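You operate a simulated robot arm through the tools that you are given. There is no shell and no other tool.

Carry out the task below with a simulated two-armed robot. There is one attempt and no reset: what you move stays moved.

Task
Pick tray size M; set CUSHION 1, BLOW 1 and EJECT as the AIR page says.
Fine: all at the cabinet next to press C, on its screen.

Only the result counts: the job must be done as asked and must still hold three seconds after the hand-in. Knocking over, shifting, dropping, spilling or breaking anything else fails it.

Robot
Two 7-joint arms with fingered hands on one trunk that stands fixed in place. Base frame: the origin is at the foot of the trunk, x ahead of it, y to its left, z up. Lengths are in m, angles in rad, forces in N, time in s.
The left shoulder is at [0.021, 0.215, 1.348], the right one opposite. With the tool pointing down near the work surface each hand reaches from about 0.1 to 0.58 m from the base axis, measured 20 degrees to its own side. Payload 3.6 kg a hand.
The TCP of each hand is the grasp point between the finger pads, 0.022 m short of the fingertips. In the tool frame z runs along the fingers and y along their closing line. The gripper opens to 0.132 m. The gripper's body begins 0.06 m behind the TCP. The gripper is a hand of 4 fingers: y runs from the thumb to the fingers, the wrist lies at [0, 0, -0.203] in the tool frame, and closing takes about 1.5 s.
Orientation is that of the tool frame in the base frame, as [roll, pitch, yaw] about the fixed x, y, z axes, in that order (R = Rz(yaw) Ry(pitch) Rx(roll)). With the fingers straight down and closing along the base's y, the tool's x points along the base's -x, its y along +y and its z along -z.

Tools
- The arms move only by the tool jog_arm. It takes "left_increments", "right_increments" or both (then of equal length, played together; a hand with none holds still); each is one flat list of numbers, 7 for each row, row after row: the gripper command, from -1 (shut) to 1 (fully open), values between in proportion, then the shift along the base's x, y, z in units of 50 mm (1.0 is 50 mm), then the turn, a rotation vector about the base's x, y, z in units of 8 degrees (1.0 is 8 degrees). In form: [hand, tx, ty, tz, wx, wy, wz, hand, tx, ty, tz, wx, wy, wz, ...]. A call has 1 to 20 rows; each row shifts and turns the commanded pose from where the row before left it. A call with a number of a shift or a turn outside -1 to 1 is refused whole. Rows are played at 5 a second. More than 0.05 m and 0.15 rad between two rows, or a gripper value outside its range, and nothing of the call is played. Where a pose cannot be reached the arm comes as near as it can. A force on the tool above 40 N (or 10 N above the force at the start of the call, whichever is more), or a blocked arm, ends the call early, and 0.2 s more pass. The fingers move at their own pace (about 0.108 m/s each) and stop on an object; they squeeze with about 23 N. The grip force told is the motor's: it shows also when the fingers shut on nothing. Time passes only in rows, and 0.2 s behind the last, so rows that do not move let the fingers close. It gives the time, the measured TCP pose, the force on the tool (base axes), the opening and the grip force at its end, in the units of the frame above (readings bear some noise), with the torque about the TCP (base axes, N m) and any sound that the robot's microphone picked up.
- Cameras (640 x 400 px; columns grow to the right, rows downward): "scene" is now at [0.1571, 0.006, 1.3027]; the picture's right is [0.11, -0.99, 0.00], its down [0.04, 0.01, -1.00] and it looks along [0.99, 0.11, 0.04] (base axes); focal length 214 px, centre (320, 200). "left" rides on the left gripper at [-0.053, -0.053, -0.084] in its tool frame; the picture's right is [0.71, -0.71, 0.00], its down [0.53, 0.53, -0.67] and it looks along [0.47, 0.47, 0.74] (tool axes); focal length 247 px, centre (320, 200). "right" rides on the right gripper at [0.053, -0.053, -0.084] in its tool frame; the picture's right is [0.71, 0.71, 0.00], its down [-0.53, 0.53, -0.67] and it looks along [-0.47, 0.47, 0.74] (tool axes); focal length 247 px, centre (320, 200). There is no depth. A picture from a camera that has moved, and an enlarged one, comes with that camera's place and axes in the base frame and with its lens. The place of the scene camera against the robot may be out by one fixed shift of up to 0.018 m in any direction.
- get_image(camera): a new picture of that camera. No time passes.
- slide_trunk(by): slides the trunk up (or, below 0, down) by that many m; the arms and the scene camera ride with it, the base frame stays. It gives what a move gives, with no picture.
- set_grasp(shape, hand): the hand has 4 fingers and takes this shape, open, in about a second: jaw (thumb against the fingers, like two jaws); tri (thumb and two fingers); tip (a fingertip pinch); poke (one finger out to press); point (the index stretched); flat (the hand flat); cup (the hand cupped); fist (a fist). The gripper value then closes the fingers along that shape, each until it touches; the sizes above hold for jaw. It gives what a move gives, with no picture.
- pan_tilt(pan, tilt): turns the head with the scene camera to pan (to the left, within 1.047 rad either way) and tilt (down, from -0.506 to 1.204), counted from straight ahead of the robot. It gives what a move gives.
- zoom(camera, box): a new picture of the part [left, top, right, bottom] of that camera's present view, enlarged. No time passes.
- sign_off(): hands the job in; it is judged then, once.

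Places have to be worked out from the pictures, the camera data and where the tool is seen. Open the grippers and draw the arms clear of the work before you hand the job in, unless the task says otherwise.

The tools are called after "Request:" as a command line: name --argument value ..., lists and objects as JSON in quotes. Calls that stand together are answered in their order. jog_arm: Moves the arms, as the interface text tells. Its arguments: {"type":"object","properties":{"left_increments":{"type":"array","items":{"type":"number"}},"right_increments":{"type":"array","items":{"type":"number"}}},"required":[]} The other tools are called the same way: slide_trunk (by) slides the trunk up or down; set_grasp (shape, hand) gives the hand a shape; pan_tilt (pan, tilt) turns the head that bears the scene camera; get_image (camera) takes a picture; zoom (camera, box) takes an enlarged picture of a part of a camera's view; sign_off () hands the job in.

At the start:

```text
t: 0.0
left_ee_pos: [0.2518, 0.335, 1.5146]
left_tcp_rot: [3.141, 0.0, 3.141]
left_wrist_force: [1.2, 0.2, 0.3]
left_wrist_torque: [0.0, 0.03, -0.02]
left_opening: 0.1318
left_grip_force: 0.1
left_shape: jaw
right_ee_pos: [0.2882, 0.0306, 1.5388]
right_tcp_rot: [3.14, -0.001, -3.141]
right_wrist_force: [-0.5, -0.7, -1.0]
right_wrist_torque: [0.03, 0.01, 0.01]
right_opening: 0.1318
right_grip_force: 0.1
right_shape: jaw
trunk travel left (down, up): [-0.625, 0.051]
head pan, tilt: [0.113, -0.044]
```

scene: 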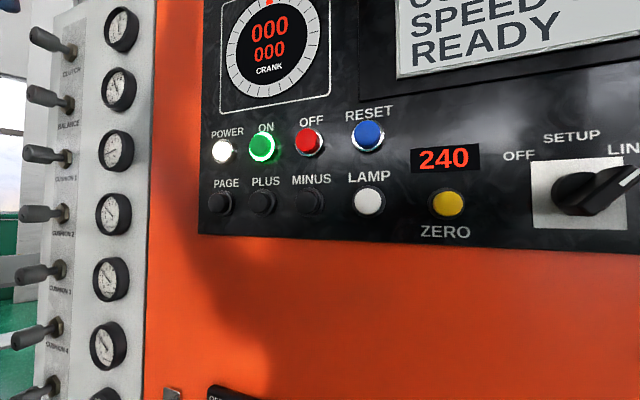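
right: 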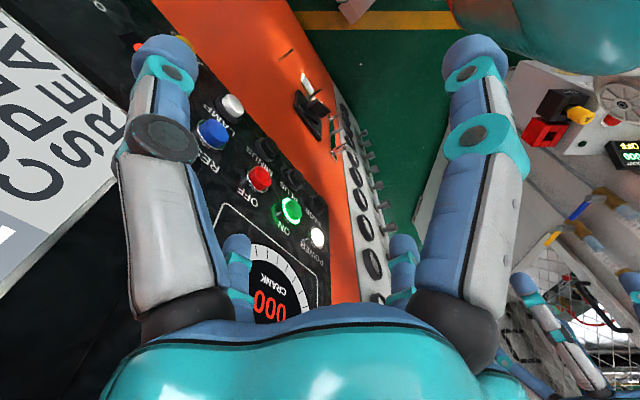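
left: 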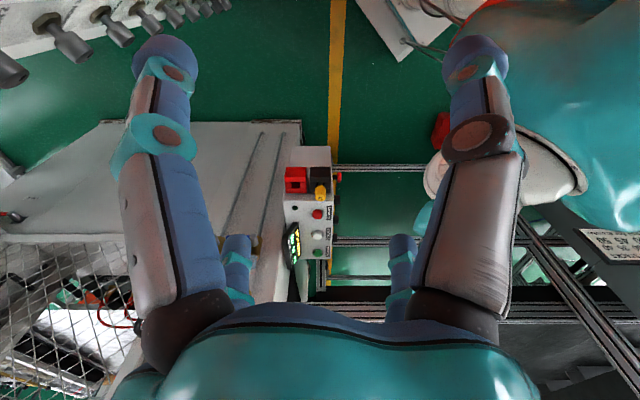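

The scene shows a cabinet panel with a screen, buttons and a column of valve levers with gauges. I'll look around with the head first.

Request:
pan_tilt --pan 0.0 --tilt -0.4

Request:
get_image --camera "scene"

Request:
pan_tilt --pan -0.6 --tilt -0.1

Request:
get_image --camera "scene"

Request:
pan_tilt --pan 0.6 --tilt 0.0

Request:
get_image --camera "scene"

Request:
pan_tilt --pan 0.3 --tilt 0.7

Request:
get_image --camera "scene"

```text
t: 0.8
left_ee_pos: [0.2516, 0.3338, 1.5149]
left_tcp_rot: [3.142, 0.001, -3.141]
left_wrist_force: [0.2, 1.3, 0.7]
left_wrist_torque: [-0.02, 0.02, 0.02]
left_opening: 0.1318
left_grip_force: 0.1
left_shape: jaw
right_ee_pos: [0.2888, 0.0311, 1.5399]
right_tcp_rot: [3.139, -0.001, -3.141]
right_wrist_force: [-0.1, 0.3, -0.9]
right_wrist_torque: [-0.01, -0.03, 0.04]
right_opening: 0.1321
right_grip_force: 0.1
right_shape: jaw
trunk travel left (down, up): [-0.625, 0.051]
head pan, tilt: [0.0, -0.4]
```

```text
taken
camera scene: at [0.1421, -0.004, 1.3317], right [0.0, -1.0, 0.0], down [0.39, 0.0, -0.92], along [0.92, 0.0, 0.39], focal length 214 px, centre (320, 200)
```

scene: 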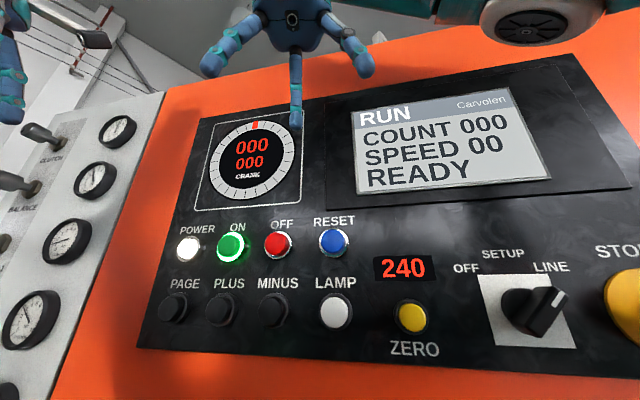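

```text
t: 1.8
left_ee_pos: [0.2525, 0.3334, 1.5156]
left_tcp_rot: [-3.141, 0.0, 3.141]
left_wrist_force: [0.0, 0.8, 0.5]
left_wrist_torque: [-0.02, 0.0, 0.01]
left_opening: 0.132
left_grip_force: 0.0
left_shape: jaw
right_ee_pos: [0.2895, 0.0304, 1.5384]
right_tcp_rot: [3.139, -0.002, 3.141]
right_wrist_force: [0.3, 0.0, -1.0]
right_wrist_torque: [0.01, -0.01, -0.02]
right_opening: 0.1321
right_grip_force: 0.1
right_shape: jaw
trunk travel left (down, up): [-0.625, 0.051]
head pan, tilt: [-0.6, -0.099]
```

```text
taken
camera scene: at [0.1407, -0.0532, 1.3076], right [-0.56, -0.83, 0.0], down [0.08, -0.06, -1.0], along [0.82, -0.56, 0.1], focal length 214 px, centre (320, 200)
```

scene: 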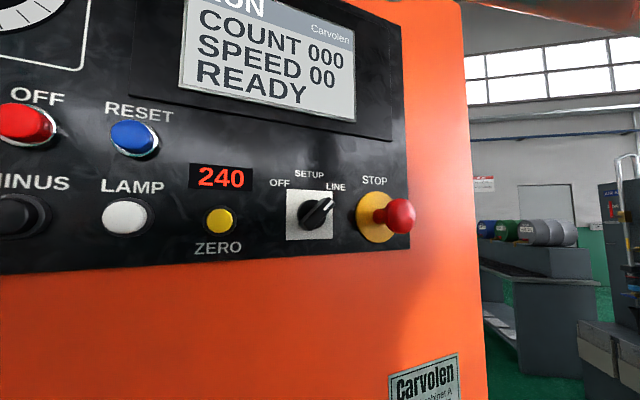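

```text
t: 3.2
left_ee_pos: [0.2528, 0.3336, 1.5146]
left_tcp_rot: [3.141, 0.001, -3.14]
left_wrist_force: [-0.2, 1.1, -0.3]
left_wrist_torque: [0.02, -0.01, -0.01]
left_opening: 0.1317
left_grip_force: 0.1
left_shape: jaw
right_ee_pos: [0.2889, 0.031, 1.5384]
right_tcp_rot: [3.14, -0.001, -3.141]
right_wrist_force: [-0.1, 0.0, 0.8]
right_wrist_torque: [0.01, 0.01, -0.01]
right_opening: 0.1318
right_grip_force: 0.1
right_shape: jaw
trunk travel left (down, up): [-0.625, 0.051]
head pan, tilt: [0.6, 0.0]
```

```text
taken
camera scene: at [0.1431, 0.0467, 1.2987], right [0.56, -0.83, 0.0], down [0.0, 0.0, -1.0], along [0.83, 0.56, 0.0], focal length 214 px, centre (320, 200)
```

scene: 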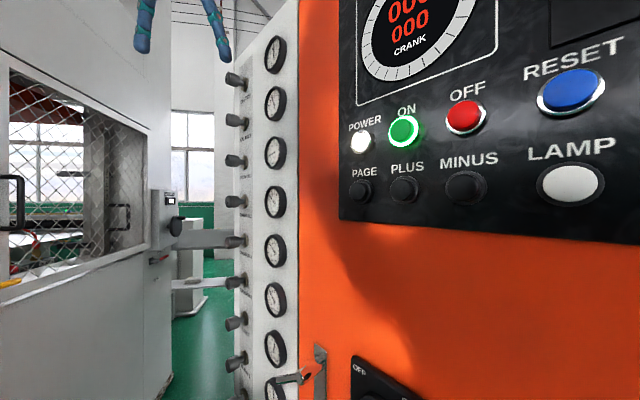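

```text
t: 4.3
left_ee_pos: [0.2525, 0.3343, 1.5162]
left_tcp_rot: [-3.141, 0.0, -3.141]
left_wrist_force: [-0.6, 0.1, 0.4]
left_wrist_torque: [-0.01, 0.03, -0.02]
left_opening: 0.1316
left_grip_force: 0.1
left_shape: jaw
right_ee_pos: [0.2883, 0.0302, 1.54]
right_tcp_rot: [3.14, -0.002, -3.141]
right_wrist_force: [-0.5, 0.0, -0.5]
right_wrist_torque: [0.0, -0.01, 0.01]
right_opening: 0.1319
right_grip_force: 0.1
right_shape: jaw
trunk travel left (down, up): [-0.625, 0.051]
head pan, tilt: [0.3, 0.7]
```

```text
taken
camera scene: at [0.15, 0.0211, 1.235], right [0.3, -0.96, 0.0], down [-0.61, -0.19, -0.77], along [0.73, 0.23, -0.64], focal length 214 px, centre (320, 200)
```

scene: 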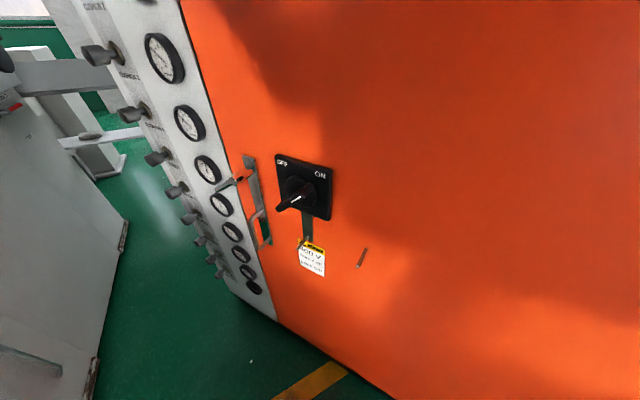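

The screen cabinet has PAGE/PLUS/MINUS keys and the air levers are on a side column. I'll read the labels and plates closer before touching anything.

Request:
pan_tilt --pan -0.6 --tilt 0.3

Request:
get_image --camera "scene"

Request:
zoom --camera "scene" --box '[340, 240, 500, 340]'

Request:
pan_tilt --pan 1.04 --tilt 0.0

Request:
get_image --camera "scene"

Request:
pan_tilt --pan 0.5 --tilt -0.4

Request:
get_image --camera "scene"

Request:
pan_tilt --pan 0.5 --tilt 0.2

Request:
get_image --camera "scene"

Request:
zoom --camera "scene" --box '[200, 0, 360, 200]'

Request:
zoom --camera "scene" --box '[200, 200, 360, 400]'

```text
t: 5.5
left_ee_pos: [0.2533, 0.3348, 1.5152]
left_tcp_rot: [3.139, 0.001, -3.141]
left_wrist_force: [0.1, 1.3, 0.6]
left_wrist_torque: [0.0, -0.01, -0.03]
left_opening: 0.1317
left_grip_force: 0.2
left_shape: jaw
right_ee_pos: [0.2884, 0.031, 1.539]
right_tcp_rot: [3.138, -0.001, -3.141]
right_wrist_force: [-0.5, -0.5, 1.2]
right_wrist_torque: [-0.03, 0.04, -0.01]
right_opening: 0.1317
right_grip_force: 0.1
right_shape: jaw
trunk travel left (down, up): [-0.625, 0.051]
head pan, tilt: [-0.6, 0.3]
```

```text
taken
camera scene: at [0.1459, -0.0567, 1.271], right [-0.56, -0.83, 0.0], down [-0.24, 0.17, -0.95], along [0.79, -0.54, -0.3], focal length 214 px, centre (320, 200)
```

scene: 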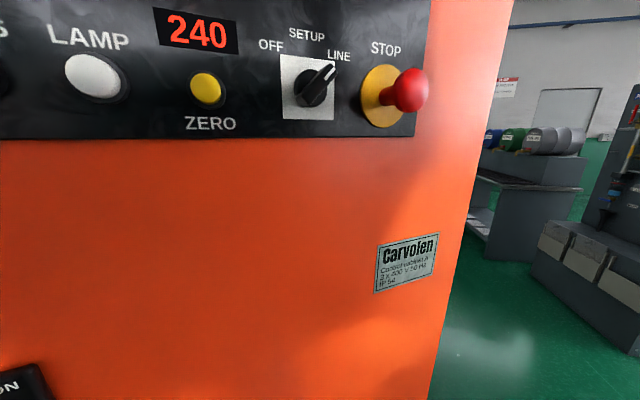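

```text
4.00 times, centred on (420, 290) of scene
camera zoom: at [0.1459, -0.0567, 1.271], right [-0.56, -0.83, 0.0], down [-0.24, 0.17, -0.95], along [0.79, -0.54, -0.3], focal length 858 px, centre (-80, -160)
```

zoom: 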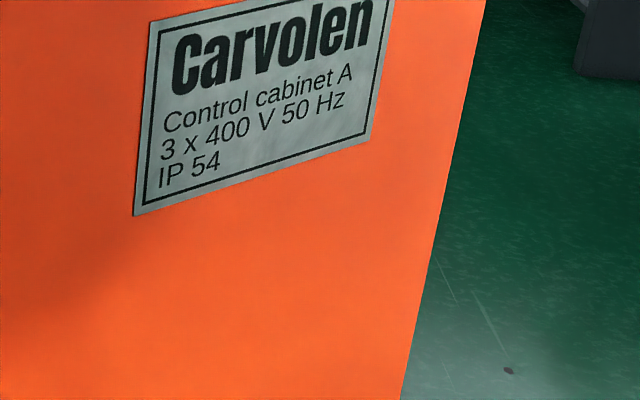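

```text
t: 7.2
left_ee_pos: [0.2508, 0.334, 1.515]
left_tcp_rot: [-3.141, 0.0, -3.141]
left_wrist_force: [0.8, 0.1, 0.3]
left_wrist_torque: [0.06, 0.0, 0.0]
left_opening: 0.1318
left_grip_force: 0.1
left_shape: jaw
right_ee_pos: [0.2893, 0.0305, 1.5399]
right_tcp_rot: [3.14, -0.003, -3.142]
right_wrist_force: [-0.1, 0.2, 0.3]
right_wrist_torque: [0.02, 0.0, 0.0]
right_opening: 0.1318
right_grip_force: 0.1
right_shape: jaw
trunk travel left (down, up): [-0.625, 0.051]
head pan, tilt: [1.04, 0.0]
```

```text
taken
camera scene: at [0.1144, 0.0735, 1.2987], right [0.86, -0.51, 0.0], down [0.0, 0.0, -1.0], along [0.51, 0.86, 0.0], focal length 214 px, centre (320, 200)
```

scene: 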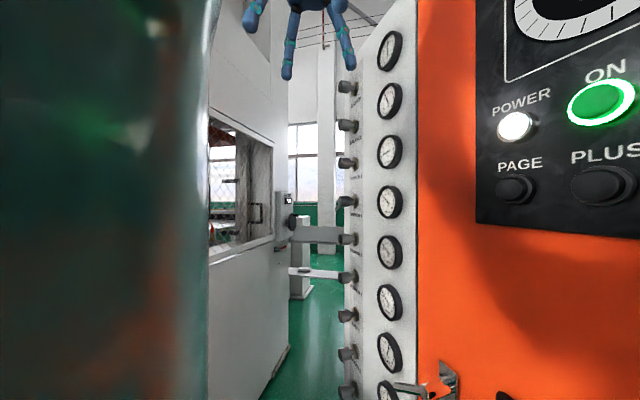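

```text
t: 8.2
left_ee_pos: [0.2524, 0.3338, 1.5152]
left_tcp_rot: [3.141, -0.001, -3.141]
left_wrist_force: [0.0, -0.1, -0.5]
left_wrist_torque: [0.02, 0.0, 0.01]
left_opening: 0.1319
left_grip_force: 0.1
left_shape: jaw
right_ee_pos: [0.2887, 0.0304, 1.5391]
right_tcp_rot: [3.14, -0.002, -3.141]
right_wrist_force: [-0.6, -0.2, -0.2]
right_wrist_torque: [-0.04, -0.02, 0.0]
right_opening: 0.1321
right_grip_force: 0.0
right_shape: jaw
trunk travel left (down, up): [-0.625, 0.051]
head pan, tilt: [0.499, -0.4]
```

```text
taken
camera scene: at [0.1331, 0.0311, 1.3318], right [0.48, -0.88, 0.0], down [0.34, 0.19, -0.92], along [0.81, 0.44, 0.39], focal length 214 px, centre (320, 200)
```

scene: 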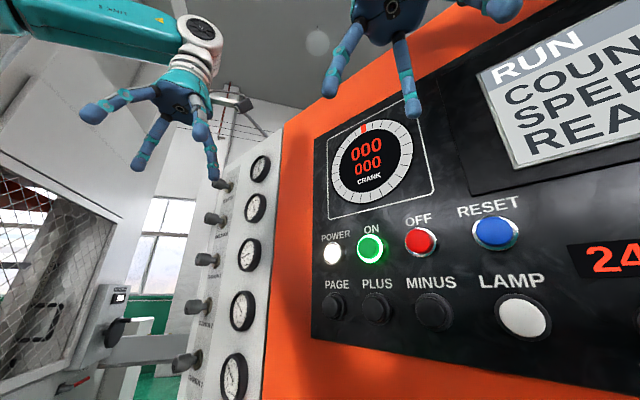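

```text
t: 9.2
left_ee_pos: [0.2525, 0.3348, 1.5155]
left_tcp_rot: [3.141, -0.001, -3.141]
left_wrist_force: [0.2, 0.0, 0.6]
left_wrist_torque: [-0.02, 0.0, -0.01]
left_opening: 0.1321
left_grip_force: 0.0
left_shape: jaw
right_ee_pos: [0.2888, 0.0314, 1.5387]
right_tcp_rot: [3.139, -0.002, 3.141]
right_wrist_force: [-0.1, -0.3, -0.6]
right_wrist_torque: [0.0, -0.01, -0.02]
right_opening: 0.1321
right_grip_force: 0.0
right_shape: jaw
trunk travel left (down, up): [-0.625, 0.051]
head pan, tilt: [0.499, 0.201]
```

```text
taken
camera scene: at [0.1506, 0.0405, 1.2804], right [0.48, -0.88, 0.0], down [-0.17, -0.1, -0.98], along [0.86, 0.47, -0.2], focal length 214 px, centre (320, 200)
```

scene: 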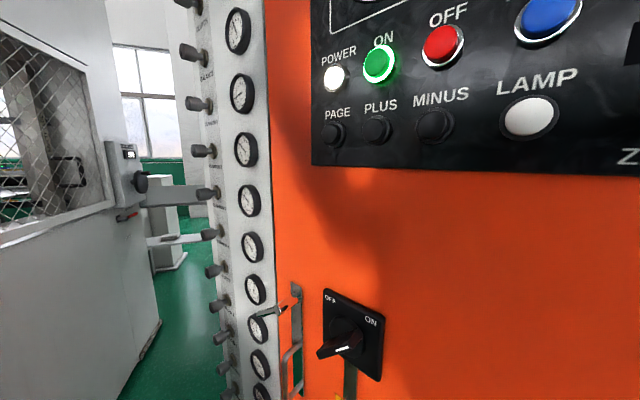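

```text
2.00 times, centred on (280, 100) of scene
camera zoom: at [0.1506, 0.0405, 1.2804], right [0.48, -0.88, 0.0], down [-0.17, -0.1, -0.98], along [0.86, 0.47, -0.2], focal length 429 px, centre (400, 400)
```

zoom: 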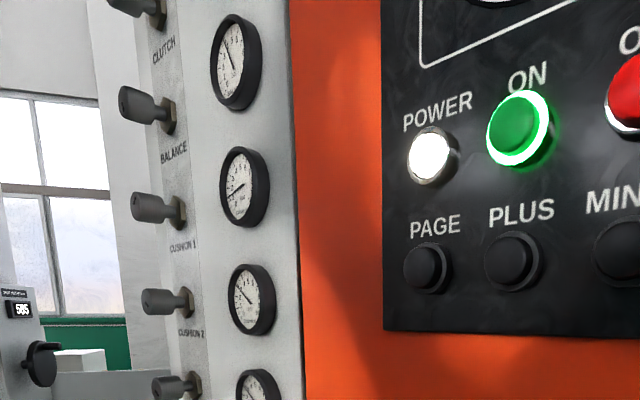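

```text
2.00 times, centred on (280, 300) of scene
camera zoom: at [0.1506, 0.0405, 1.2804], right [0.48, -0.88, 0.0], down [-0.17, -0.1, -0.98], along [0.86, 0.47, -0.2], focal length 429 px, centre (400, 0)
```

zoom: 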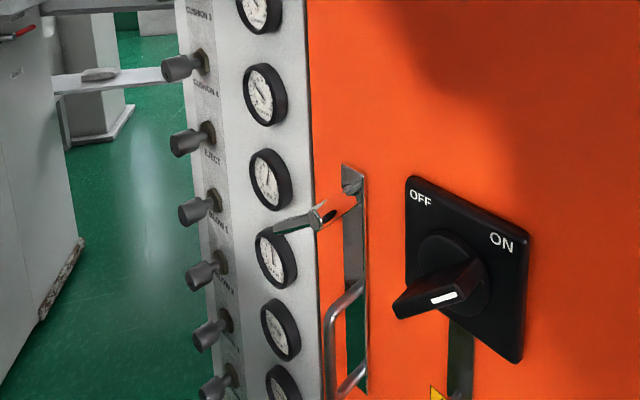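

The regulator column has knobs CLUTCH, BALANCE, CUSHION 1–4, EJECT, BLOW… each with a gauge. I'll zoom on other parts to confirm where press C is and which cabinet stands next to it.

Request:
pan_tilt --pan 1.04 --tilt 0.5

Request:
get_image --camera "scene"

Request:
pan_tilt --pan 1.04 --tilt -0.5

Request:
get_image --camera "scene"

Request:
pan_tilt --pan -1.04 --tilt 0.1

Request:
get_image --camera "scene"

Request:
zoom --camera "left" --box '[240, 120, 400, 300]'

Request:
zoom --camera "right" --box '[480, 40, 640, 220]'

Request:
zoom --camera "right" --box '[0, 0, 160, 100]'

```text
t: 10.1
left_ee_pos: [0.252, 0.3333, 1.5152]
left_tcp_rot: [3.141, 0.001, 3.141]
left_wrist_force: [0.1, -0.6, -1.1]
left_wrist_torque: [-0.02, 0.02, 0.01]
left_opening: 0.1319
left_grip_force: 0.1
left_shape: jaw
right_ee_pos: [0.2887, 0.0312, 1.5392]
right_tcp_rot: [3.138, -0.001, -3.14]
right_wrist_force: [0.1, 0.4, -0.2]
right_wrist_torque: [0.01, 0.0, 0.01]
right_opening: 0.1322
right_grip_force: 0.0
right_shape: jaw
trunk travel left (down, up): [-0.625, 0.051]
head pan, tilt: [1.04, 0.499]
```

```text
taken
camera scene: at [0.1149, 0.0744, 1.2527], right [0.86, -0.51, 0.0], down [-0.24, -0.41, -0.88], along [0.44, 0.76, -0.48], focal length 214 px, centre (320, 200)
```

scene: 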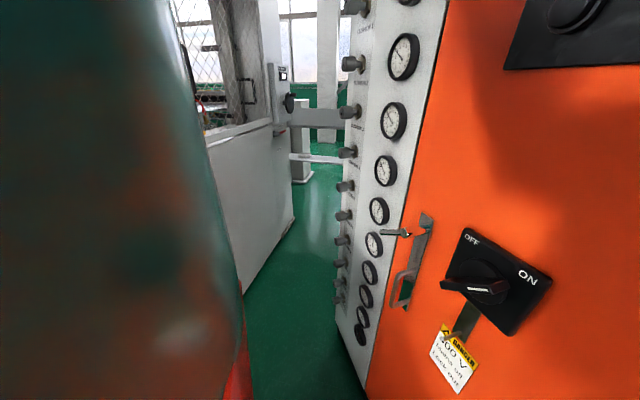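

```text
t: 11.4
left_ee_pos: [0.2518, 0.3336, 1.5156]
left_tcp_rot: [3.141, 0.001, 3.141]
left_wrist_force: [-1.0, 0.0, 0.0]
left_wrist_torque: [0.0, 0.0, 0.01]
left_opening: 0.1318
left_grip_force: 0.0
left_shape: jaw
right_ee_pos: [0.289, 0.0308, 1.5381]
right_tcp_rot: [3.141, -0.002, 3.14]
right_wrist_force: [-0.7, 0.2, 0.4]
right_wrist_torque: [0.01, 0.0, -0.01]
right_opening: 0.1318
right_grip_force: 0.0
right_shape: jaw
trunk travel left (down, up): [-0.625, 0.051]
head pan, tilt: [1.04, -0.499]
```

```text
taken
camera scene: at [0.1028, 0.0538, 1.3387], right [0.86, -0.51, 0.0], down [0.24, 0.41, -0.88], along [0.44, 0.76, 0.48], focal length 214 px, centre (320, 200)
```

scene: 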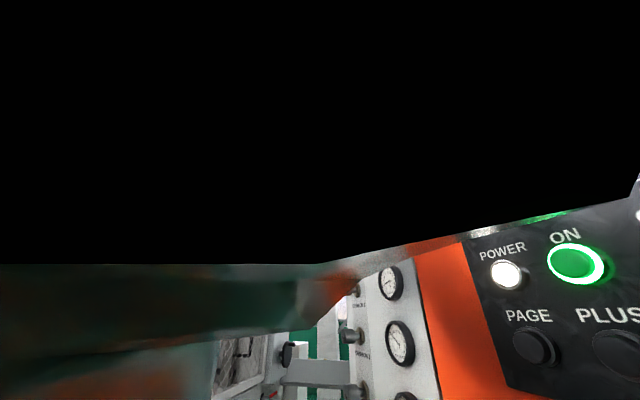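

```text
t: 13.4
left_ee_pos: [0.2523, 0.3341, 1.5157]
left_tcp_rot: [-3.141, -0.001, 3.141]
left_wrist_force: [-0.8, 0.3, 0.1]
left_wrist_torque: [-0.01, -0.02, 0.01]
left_opening: 0.132
left_grip_force: 0.1
left_shape: jaw
right_ee_pos: [0.2889, 0.0305, 1.5394]
right_tcp_rot: [3.139, -0.004, -3.14]
right_wrist_force: [0.7, 0.0, -0.9]
right_wrist_torque: [-0.01, 0.03, -0.03]
right_opening: 0.132
right_grip_force: 0.0
right_shape: jaw
trunk travel left (down, up): [-0.625, 0.051]
head pan, tilt: [-1.04, 0.099]
```

```text
taken
camera scene: at [0.1155, -0.0834, 1.2897], right [-0.86, -0.51, 0.0], down [-0.05, 0.09, -0.99], along [0.5, -0.86, -0.1], focal length 214 px, centre (320, 200)
```

scene: 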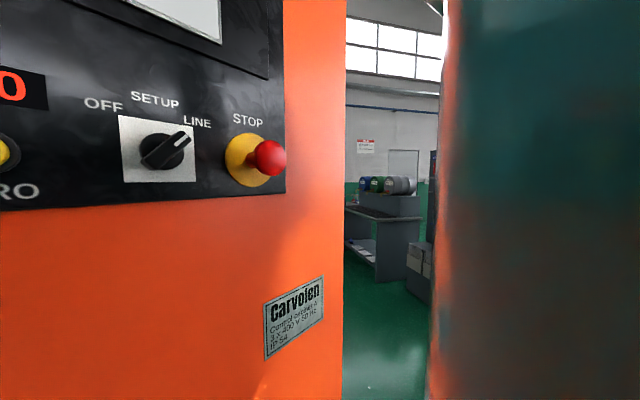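

```text
2.22 times, centred on (320, 210) of left
camera zoom: at [0.3053, 0.282, 1.5997], right [-0.71, -0.71, 0.0], down [-0.53, 0.53, 0.67], along [-0.47, 0.47, -0.74], focal length 549 px, centre (320, 178)
```

zoom: 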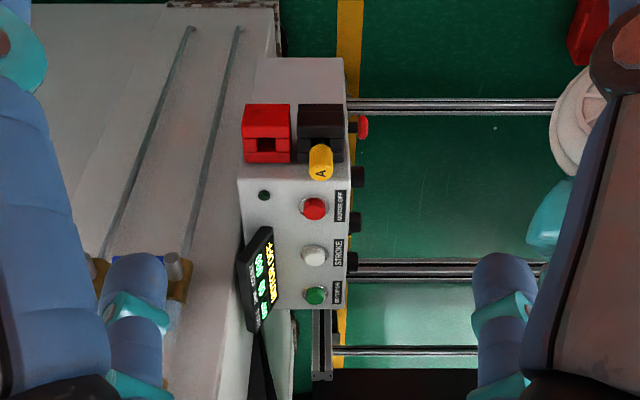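

```text
2.22 times, centred on (560, 130) of right
camera zoom: at [0.2348, -0.0216, 1.6216], right [-0.71, 0.71, 0.0], down [0.53, 0.52, 0.67], along [0.47, 0.47, -0.74], focal length 549 px, centre (-213, 356)
```

zoom: 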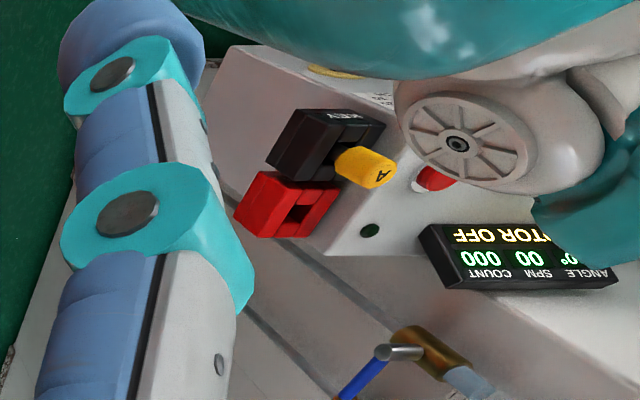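

```text
4.00 times, centred on (80, 50) of right
camera zoom: at [0.2348, -0.0216, 1.6216], right [-0.71, 0.71, 0.0], down [0.53, 0.52, 0.67], along [0.47, 0.47, -0.74], focal length 988 px, centre (1280, 800)
```

zoom: 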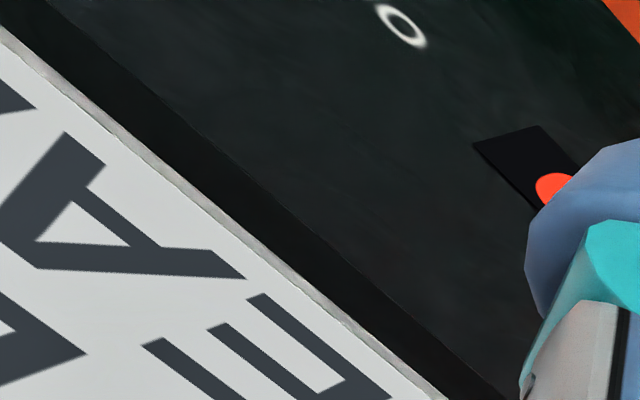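

Triangulating between scene and right wrist cameras puts the panel vertical, with PAGE ≈ (0.440, 0.179, 1.312), PLUS ≈ (0.426, 0.116, 1.312), MINUS ≈ (0.413, 0.051, 1.312). I'll shape the left hand to poke and look at the finger geometry.

Request:
set_grasp --shape "poke" --hand "left"

Request:
get_image --camera "left"

Request:
pan_tilt --pan 0.7 --tilt -0.45

Request:
get_image --camera "scene"

```text
t: 14.3
left_ee_pos: [0.2524, 0.3344, 1.5147]
left_tcp_rot: [-3.142, 0.0, -3.14]
left_wrist_force: [0.9, 0.3, -0.3]
left_wrist_torque: [0.0, 0.0, 0.01]
left_opening: 0.0001
left_grip_force: 0.1
left_shape: poke
right_ee_pos: [0.2882, 0.0314, 1.5382]
right_tcp_rot: [3.14, -0.001, -3.141]
right_wrist_force: [-0.2, 0.8, 0.3]
right_wrist_torque: [-0.01, -0.02, -0.05]
right_opening: 0.132
right_grip_force: 0.0
right_shape: jaw
trunk travel left (down, up): [-0.625, 0.051]
head pan, tilt: [-1.04, 0.099]
```

```text
taken
camera left: at [0.3053, 0.282, 1.5997], right [-0.71, -0.71, 0.0], down [-0.53, 0.53, 0.67], along [-0.47, 0.47, -0.74], focal length 247 px, centre (320, 200)
```

left: 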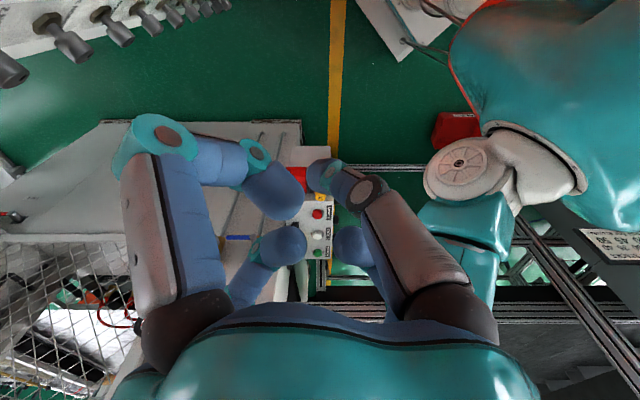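

```text
t: 16.0
left_ee_pos: [0.2514, 0.3336, 1.5151]
left_tcp_rot: [-3.141, 0.001, 3.141]
left_wrist_force: [0.1, -0.7, -0.4]
left_wrist_torque: [0.01, -0.01, 0.0]
left_opening: 0.0
left_grip_force: 0.2
left_shape: poke
right_ee_pos: [0.2892, 0.03, 1.5383]
right_tcp_rot: [3.14, -0.002, 3.141]
right_wrist_force: [-0.1, -0.1, 0.1]
right_wrist_torque: [0.01, 0.03, 0.0]
right_opening: 0.1318
right_grip_force: 0.1
right_shape: jaw
trunk travel left (down, up): [-0.625, 0.051]
head pan, tilt: [0.7, -0.45]
```

```text
taken
camera scene: at [0.1225, 0.0411, 1.3354], right [0.64, -0.77, 0.0], down [0.33, 0.28, -0.9], along [0.69, 0.58, 0.43], focal length 214 px, centre (320, 200)
```

scene: 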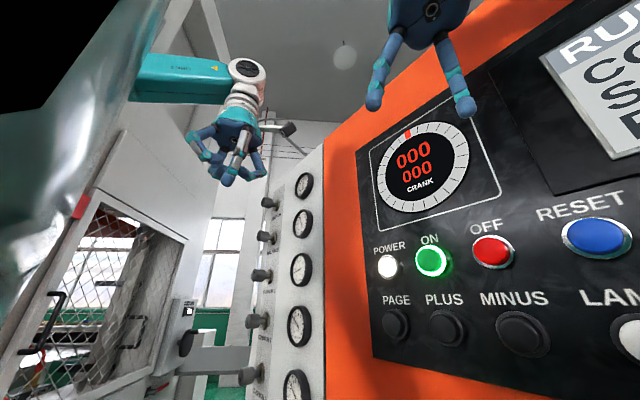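

The poke shape seems curled; I'll zoom in, then compare with "point".

Request:
zoom --camera "scene" --box '[170, 50, 330, 200]'

Request:
set_grasp --shape "point" --hand "left"

Request:
zoom --camera "scene" --box '[170, 50, 330, 200]'

Request:
get_image --camera "left"

```text
2.67 times, centred on (250, 125) of scene
camera zoom: at [0.1225, 0.0411, 1.3354], right [0.64, -0.77, 0.0], down [0.33, 0.28, -0.9], along [0.69, 0.58, 0.43], focal length 572 px, centre (507, 400)
```

zoom: 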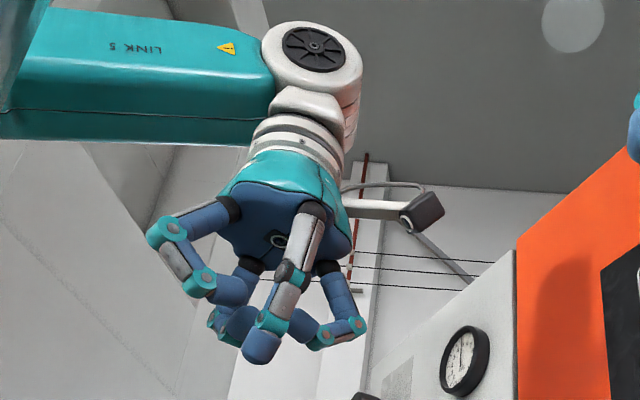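

```text
t: 16.9
left_ee_pos: [0.2518, 0.3346, 1.5151]
left_tcp_rot: [3.141, -0.001, 3.141]
left_wrist_force: [-0.8, -0.3, 0.2]
left_wrist_torque: [-0.01, -0.02, 0.01]
left_opening: 0.1259
left_grip_force: 0.0
left_shape: point
right_ee_pos: [0.2892, 0.0306, 1.538]
right_tcp_rot: [3.14, -0.003, 3.141]
right_wrist_force: [0.1, -0.2, 0.0]
right_wrist_torque: [0.01, -0.02, 0.02]
right_opening: 0.132
right_grip_force: 0.1
right_shape: jaw
trunk travel left (down, up): [-0.625, 0.051]
head pan, tilt: [0.7, -0.45]
```

```text
2.67 times, centred on (250, 125) of scene
camera zoom: at [0.1225, 0.0411, 1.3354], right [0.64, -0.76, 0.0], down [0.33, 0.28, -0.9], along [0.69, 0.58, 0.43], focal length 572 px, centre (507, 400)
```

zoom: 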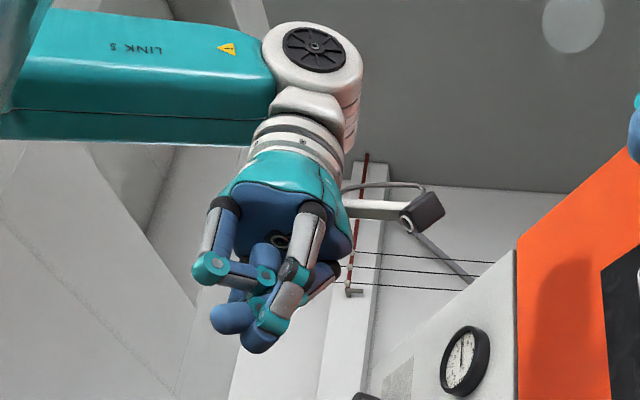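

```text
taken
camera left: at [0.3053, 0.282, 1.5997], right [-0.71, -0.71, 0.0], down [-0.53, 0.53, 0.67], along [-0.47, 0.47, -0.74], focal length 247 px, centre (320, 200)
```

left: 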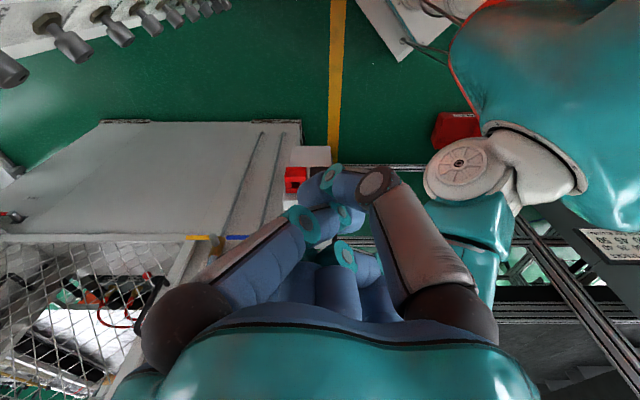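

The hand may still be moving; let me idle a second and look again.

Request:
jog_arm --left_increments '[1, 0, 0, 0, 0, 0, 0, 1, 0, 0, 0, 0, 0, 0, 1, 0, 0, 0, 0, 0, 0, 1, 0, 0, 0, 0, 0, 0, 1, 0, 0, 0, 0, 0, 0]'

Request:
zoom --camera "scene" --box '[170, 50, 330, 200]'

Request:
get_image --camera "left"

```text
t: 18.1
left_ee_pos: [0.2532, 0.3344, 1.5147]
left_tcp_rot: [-3.141, -0.001, -3.141]
left_wrist_force: [-0.9, -0.3, -0.4]
left_wrist_torque: [0.04, -0.01, -0.03]
left_opening: 0.1262
left_grip_force: 0.0
left_shape: point
right_ee_pos: [0.2898, 0.0311, 1.5388]
right_tcp_rot: [3.14, -0.002, -3.141]
right_wrist_force: [-0.7, 0.1, 0.4]
right_wrist_torque: [0.03, 0.0, 0.0]
right_opening: 0.1323
right_grip_force: 0.0
right_shape: jaw
trunk travel left (down, up): [-0.625, 0.051]
head pan, tilt: [0.7, -0.45]
```

```text
2.67 times, centred on (250, 125) of scene
camera zoom: at [0.1225, 0.0411, 1.3354], right [0.64, -0.76, 0.0], down [0.33, 0.28, -0.9], along [0.69, 0.58, 0.43], focal length 572 px, centre (507, 400)
```

zoom: 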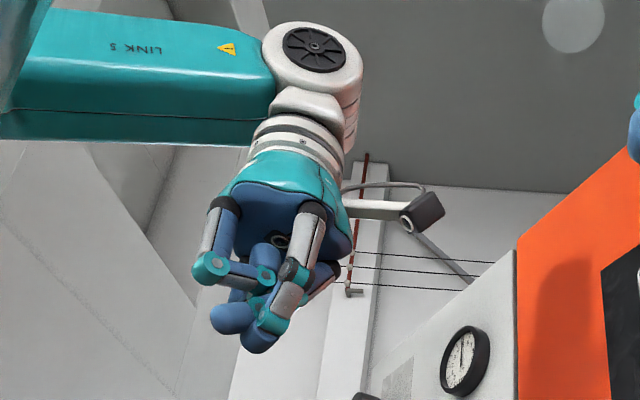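

```text
taken
camera left: at [0.3053, 0.282, 1.5997], right [-0.71, -0.71, 0.0], down [-0.53, 0.53, 0.67], along [-0.47, 0.47, -0.74], focal length 247 px, centre (320, 200)
```

left: 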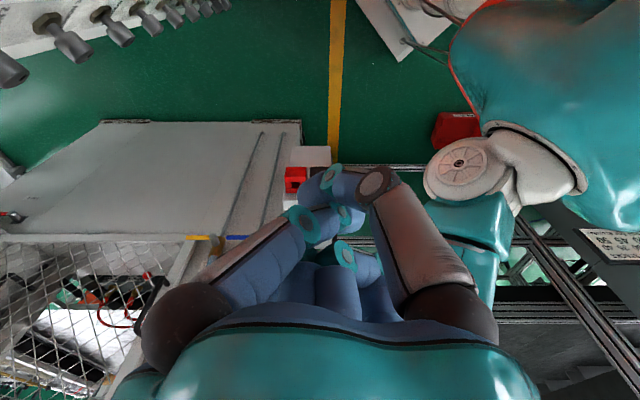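

Poke tip lies on the tool axis about 1–2 cm past the TCP. I'll take poke again and swing the left hand to point forward while shifting toward a spot ahead of PAGE.

Request:
set_grasp --shape "poke" --hand "left"

Request:
jog_arm --left_increments '[1, 0.2, -0.1, 0, 0, -0.9375, 0, 1, 0.2, -0.1, 0, 0, -0.9375, 0, 1, 0.2, -0.1, 0, 0, -0.9375, 0, 1, 0.2, -0.1, 0, 0, -0.9375, 0, 1, 0.2, -0.1, 0, 0, -0.9375, 0, 1, 0.2, -0.1, 0, 0, -0.9375, 0]'

Request:
get_image --camera "scene"

Request:
get_image --camera "left"

```text
t: 19.0
left_ee_pos: [0.2525, 0.3354, 1.5156]
left_tcp_rot: [3.141, 0.0, -3.14]
left_wrist_force: [-0.9, 0.5, 0.7]
left_wrist_torque: [-0.01, -0.03, -0.01]
left_opening: 0.0
left_grip_force: 0.0
left_shape: poke
right_ee_pos: [0.2884, 0.031, 1.5387]
right_tcp_rot: [3.141, 0.0, 3.141]
right_wrist_force: [-0.7, -0.4, 0.2]
right_wrist_torque: [0.04, 0.0, -0.02]
right_opening: 0.1316
right_grip_force: 0.1
right_shape: jaw
trunk travel left (down, up): [-0.625, 0.051]
head pan, tilt: [0.7, -0.45]
```

```text
t: 20.4
left_ee_pos: [0.3125, 0.3039, 1.5154]
left_tcp_rot: [-3.14, 0.788, -3.141]
left_wrist_force: [-0.5, 0.8, -0.5]
left_wrist_torque: [-0.02, 0.02, 0.03]
left_opening: 0.0
left_grip_force: 0.1
left_shape: poke
right_ee_pos: [0.2883, 0.0307, 1.5391]
right_tcp_rot: [3.139, -0.001, -3.14]
right_wrist_force: [0.1, 0.1, 0.1]
right_wrist_torque: [-0.01, -0.02, 0.0]
right_opening: 0.132
right_grip_force: 0.1
right_shape: jaw
trunk travel left (down, up): [-0.625, 0.051]
head pan, tilt: [0.7, -0.45]
```

```text
taken
camera scene: at [0.1222, 0.0413, 1.3354], right [0.64, -0.76, 0.0], down [0.33, 0.28, -0.9], along [0.69, 0.58, 0.43], focal length 214 px, centre (320, 200)
```

scene: 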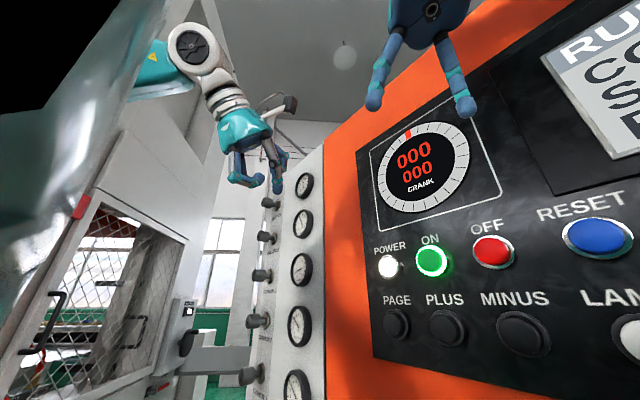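

```text
taken
camera left: at [0.2899, 0.2517, 1.6128], right [-0.5, -0.71, -0.5], down [-0.84, 0.53, 0.1], along [0.19, 0.47, -0.86], focal length 247 px, centre (320, 200)
```

left: 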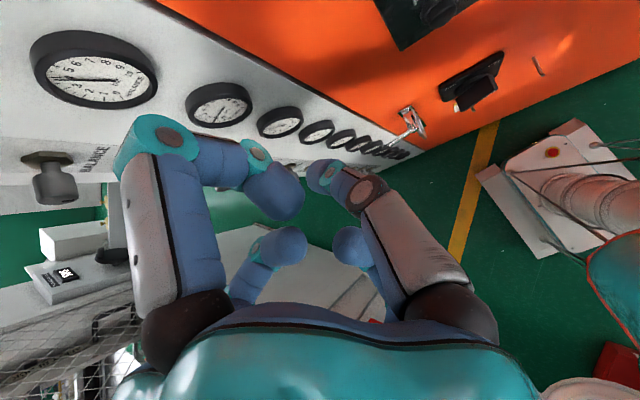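

The turn is working and the left wrist camera even reads the gauges. I continue the second half of the rotation while lowering to the PAGE height.

Request:
jog_arm --left_increments '[1, 0.0, -0.35, -0.6, 0, -0.9375, 0, 1, 0.0, -0.35, -0.6, 0, -0.9375, 0, 1, 0, -0.35, -0.6, 0, -0.9375, 0, 1, 0.1, -0.35, -0.6, 0, -0.9375, 0, 1, 0.1, -0.35, -0.6, 0, -0.9375, 0, 1, 0.1, -0.35, -0.6, 0, -0.9375, 0, 1, 0.1, 0, -0.4, 0, 0, -0.75, 1, 0.1, 0, 0, 0, 0, -0.75]'

Request:
get_image --camera "scene"

Request:
get_image --camera "left"

```text
t: 22.2
left_ee_pos: [0.4255, 0.1872, 1.4094]
left_tcp_rot: [2.634, 1.43, 2.432]
left_wrist_force: [0.4, -0.2, -0.1]
left_wrist_torque: [-0.03, 0.02, -0.02]
left_opening: 0.0002
left_grip_force: 0.0
left_shape: poke
left hand out of reach, approached as far as the arm can: row 2, 3, 4, 5, 6, 7
right_ee_pos: [0.2874, 0.0289, 1.5388]
right_tcp_rot: [3.139, 0.0, 3.141]
right_wrist_force: [-0.4, 0.4, -0.2]
right_wrist_torque: [0.03, -0.04, -0.02]
right_opening: 0.1317
right_grip_force: 0.1
right_shape: jaw
trunk travel left (down, up): [-0.625, 0.051]
head pan, tilt: [0.7, -0.45]
```

```text
taken
camera scene: at [0.1213, 0.0405, 1.3356], right [0.64, -0.76, 0.0], down [0.33, 0.28, -0.9], along [0.69, 0.58, 0.44], focal length 214 px, centre (320, 200)
```

scene: 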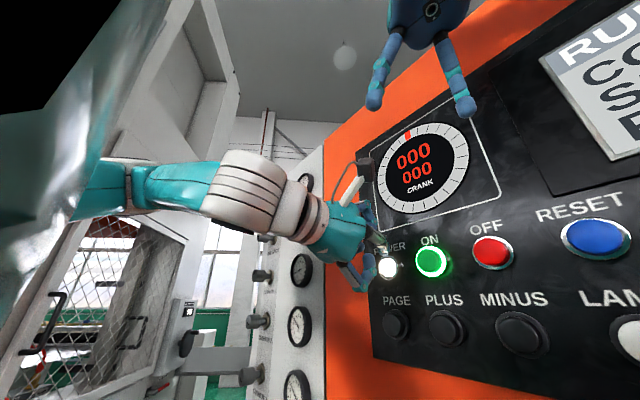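

```text
taken
camera left: at [0.3385, 0.1471, 1.4697], right [-0.22, -0.63, -0.75], down [-0.6, 0.69, -0.4], along [0.77, 0.36, -0.53], focal length 247 px, centre (320, 200)
```

left: 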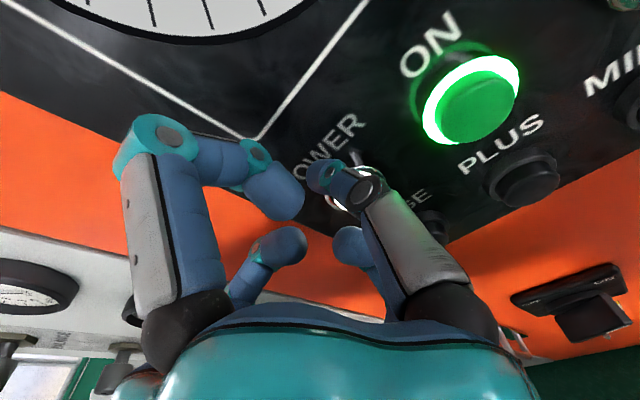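

The forward pose is unreachable this close to the shoulder (arm cannot fold enough), so the hand ended up near the panel without contact. I'll back it off, move the right arm aside, then lower the trunk about 0.28 m to get room.

Request:
jog_arm --left_increments '[1, -0.4, 0.5, 0.3, 0, 0.5, 0, 1, -0.4, 0.5, 0.3, 0, 0.9, 0, 1, -0.3, 0.5, 0.3, 0, 0.9, 0, 1, -0.3, 0.5, 0.3, 0, 0.9, 0, 1, -0.3, 0.4, 0.4, 0, 0.9, 0, 1, -0.2, 0.2, 0.4, 0, 0.9, 0]' --right_increments '[1, -0.4, 0, 0, 0, 0, 0, 1, -0.4, -0.6, 0, 0, 0, 0, 1, -0.4, -0.8, 0, 0, 0, 0, 1, -0.4, -0.8, 0, 0, 0, 0, 1, 0, -0.8, 0, 0, 0, 0, 1, 0, -0.8, 0, 0, 0, 0]'

Request:
get_image --camera "scene"

Request:
get_image --camera "left"

Request:
get_image --camera "right"

```text
t: 23.6
left_ee_pos: [0.3361, 0.3156, 1.5133]
left_tcp_rot: [-3.035, 0.757, 3.012]
left_wrist_force: [-0.6, -0.6, 0.2]
left_wrist_torque: [0.04, 0.03, 0.02]
left_opening: 0.0
left_grip_force: 0.1
left_shape: poke
left hand out of reach, approached as far as the arm can: row 1
right_ee_pos: [0.2075, -0.1625, 1.5419]
right_tcp_rot: [3.139, -0.002, 3.142]
right_wrist_force: [-0.3, -0.6, 0.4]
right_wrist_torque: [-0.01, -0.02, -0.01]
right_opening: 0.1317
right_grip_force: 0.0
right_shape: jaw
trunk travel left (down, up): [-0.625, 0.051]
head pan, tilt: [0.7, -0.45]
```

```text
taken
camera scene: at [0.1214, 0.0391, 1.3356], right [0.64, -0.76, 0.0], down [0.33, 0.28, -0.9], along [0.69, 0.58, 0.44], focal length 214 px, centre (320, 200)
```

scene: 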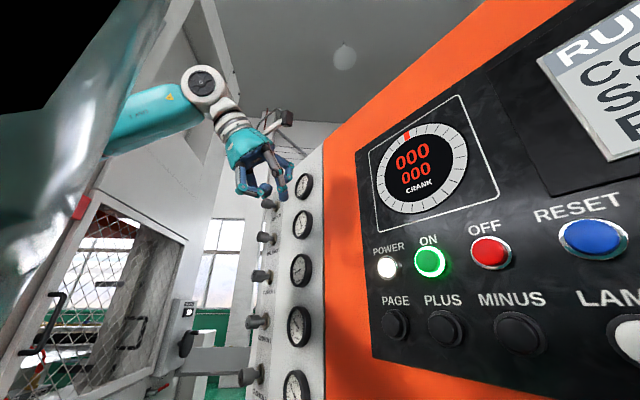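

```text
taken
camera left: at [0.308, 0.2758, 1.6174], right [-0.65, -0.62, -0.43], down [-0.72, 0.69, 0.08], along [0.25, 0.36, -0.9], focal length 247 px, centre (320, 200)
```

left: 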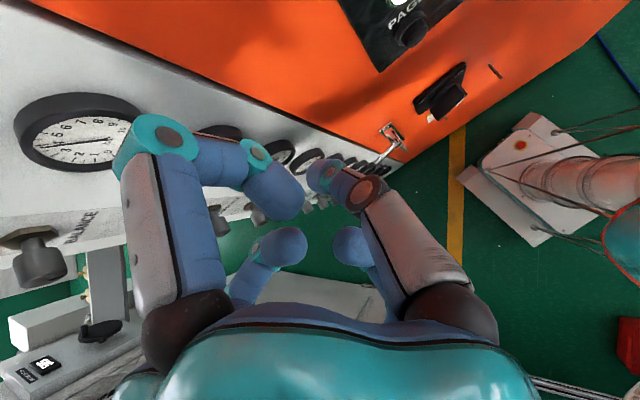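

```text
taken
camera right: at [0.1545, -0.214, 1.6235], right [-0.71, 0.71, 0.0], down [0.53, 0.52, 0.67], along [0.47, 0.47, -0.74], focal length 247 px, centre (320, 200)
```

right: 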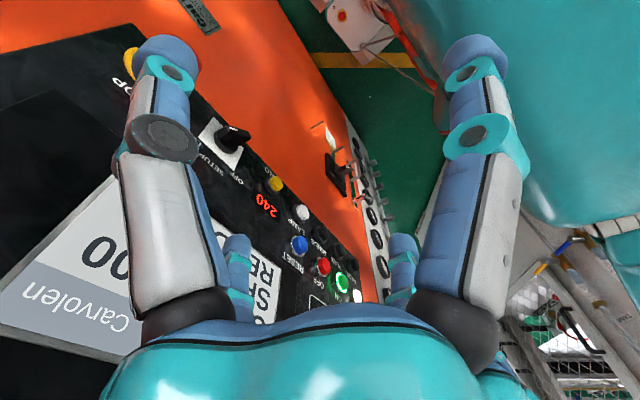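

Both hands are clear of the panel. I lower the trunk in steps.

Request:
slide_trunk --by -0.14

Request:
slide_trunk --by -0.14

Request:
pan_tilt --pan 0.2 --tilt -0.5

Request:
get_image --camera "scene"

Request:
get_image --camera "left"

```text
t: 25.3
left_ee_pos: [0.3382, 0.3152, 1.3726]
left_tcp_rot: [-3.032, 0.76, 3.016]
left_wrist_force: [0.6, -0.1, 0.1]
left_wrist_torque: [-0.02, 0.02, -0.01]
left_opening: 0.0002
left_grip_force: 0.0
left_shape: poke
right_ee_pos: [0.2086, -0.1604, 1.4002]
right_tcp_rot: [3.141, 0.0, 3.14]
right_wrist_force: [-0.1, -0.5, 0.6]
right_wrist_torque: [-0.02, -0.03, -0.02]
right_opening: 0.132
right_grip_force: 0.0
right_shape: jaw
trunk travel left (down, up): [-0.485, 0.191]
head pan, tilt: [0.7, -0.45]
```

```text
t: 27.0
left_ee_pos: [0.3383, 0.3153, 1.233]
left_tcp_rot: [-3.033, 0.76, 3.016]
left_wrist_force: [-0.2, 0.2, -0.2]
left_wrist_torque: [0.0, 0.0, 0.01]
left_opening: 0.0
left_grip_force: 0.0
left_shape: poke
right_ee_pos: [0.2081, -0.1592, 1.2589]
right_tcp_rot: [3.139, -0.001, -3.141]
right_wrist_force: [0.0, -0.5, 0.1]
right_wrist_torque: [-0.01, 0.02, 0.0]
right_opening: 0.1316
right_grip_force: 0.1
right_shape: jaw
trunk travel left (down, up): [-0.345, 0.331]
head pan, tilt: [0.7, -0.45]
```

```text
t: 27.9
left_ee_pos: [0.3388, 0.3162, 1.2321]
left_tcp_rot: [-3.035, 0.759, 3.016]
left_wrist_force: [0.3, -0.2, -0.8]
left_wrist_torque: [-0.01, -0.03, -0.03]
left_opening: 0.0003
left_grip_force: 0.2
left_shape: poke
right_ee_pos: [0.2089, -0.1589, 1.2592]
right_tcp_rot: [3.14, -0.002, -3.141]
right_wrist_force: [-0.4, -0.6, 0.4]
right_wrist_torque: [-0.01, -0.03, 0.02]
right_opening: 0.1317
right_grip_force: 0.1
right_shape: jaw
trunk travel left (down, up): [-0.345, 0.331]
head pan, tilt: [0.201, -0.499]
```

```text
taken
camera scene: at [0.1365, 0.0093, 1.0543], right [0.2, -0.98, 0.0], down [0.47, 0.1, -0.88], along [0.86, 0.18, 0.48], focal length 214 px, centre (320, 200)
```

scene: 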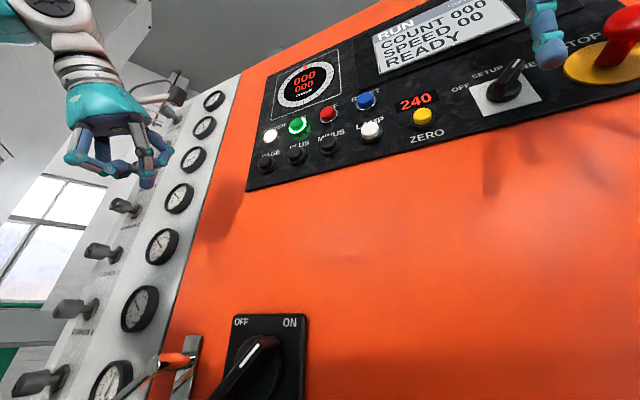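

```text
taken
camera left: at [0.3103, 0.2765, 1.3346], right [-0.65, -0.63, -0.43], down [-0.72, 0.69, 0.08], along [0.25, 0.36, -0.9], focal length 247 px, centre (320, 200)
```

left: 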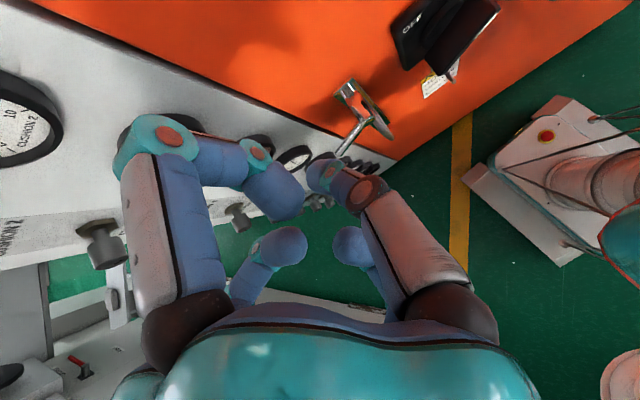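

The trunk is 0.28 m lower. Now I finish pitching the left hand forward and bring the finger in front of PAGE, about 6 cm off.

Request:
jog_arm --left_increments '[1, 0, -0.4, 0.27, 0, -0.98, 0, 1, 0, -0.4, 0.27, 0, -0.98, 0, 1, 0, -0.4, 0.27, 0, -0.98, 0, 1, 0.1, -0.4, 0.27, 0, -0.98, 0, 1, 0.15, -0.4, 0.27, 0, -0.98, 0, 1, 0.2, -0.4, 0.25, 0, -0.98, 0]'

Request:
get_image --camera "scene"

Request:
get_image --camera "left"

```text
t: 29.3
left_ee_pos: [0.3619, 0.195, 1.3142]
left_tcp_rot: [1.633, 1.479, 1.434]
left_wrist_force: [0.3, 1.1, -0.3]
left_wrist_torque: [-0.01, -0.02, 0.01]
left_opening: 0.0
left_grip_force: 0.0
left_shape: poke
right_ee_pos: [0.2105, -0.1587, 1.2593]
right_tcp_rot: [3.14, -0.002, 3.141]
right_wrist_force: [1.2, -0.1, 0.3]
right_wrist_torque: [0.0, 0.0, -0.01]
right_opening: 0.1318
right_grip_force: 0.1
right_shape: jaw
trunk travel left (down, up): [-0.345, 0.331]
head pan, tilt: [0.201, -0.499]
```

```text
taken
camera scene: at [0.1368, 0.0089, 1.0542], right [0.2, -0.98, 0.0], down [0.47, 0.1, -0.88], along [0.86, 0.18, 0.48], focal length 214 px, centre (320, 200)
```

scene: 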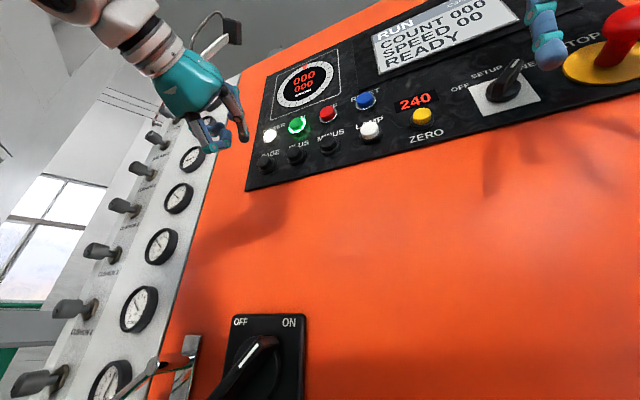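

```text
taken
camera left: at [0.2686, 0.1556, 1.3642], right [-0.13, -0.63, -0.77], down [-0.55, 0.69, -0.47], along [0.83, 0.36, -0.43], focal length 247 px, centre (320, 200)
```

left: 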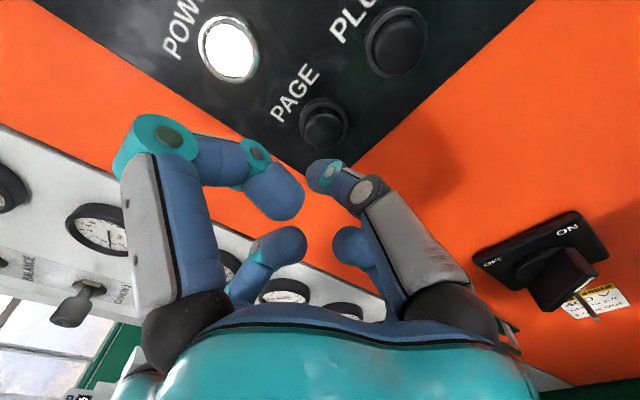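

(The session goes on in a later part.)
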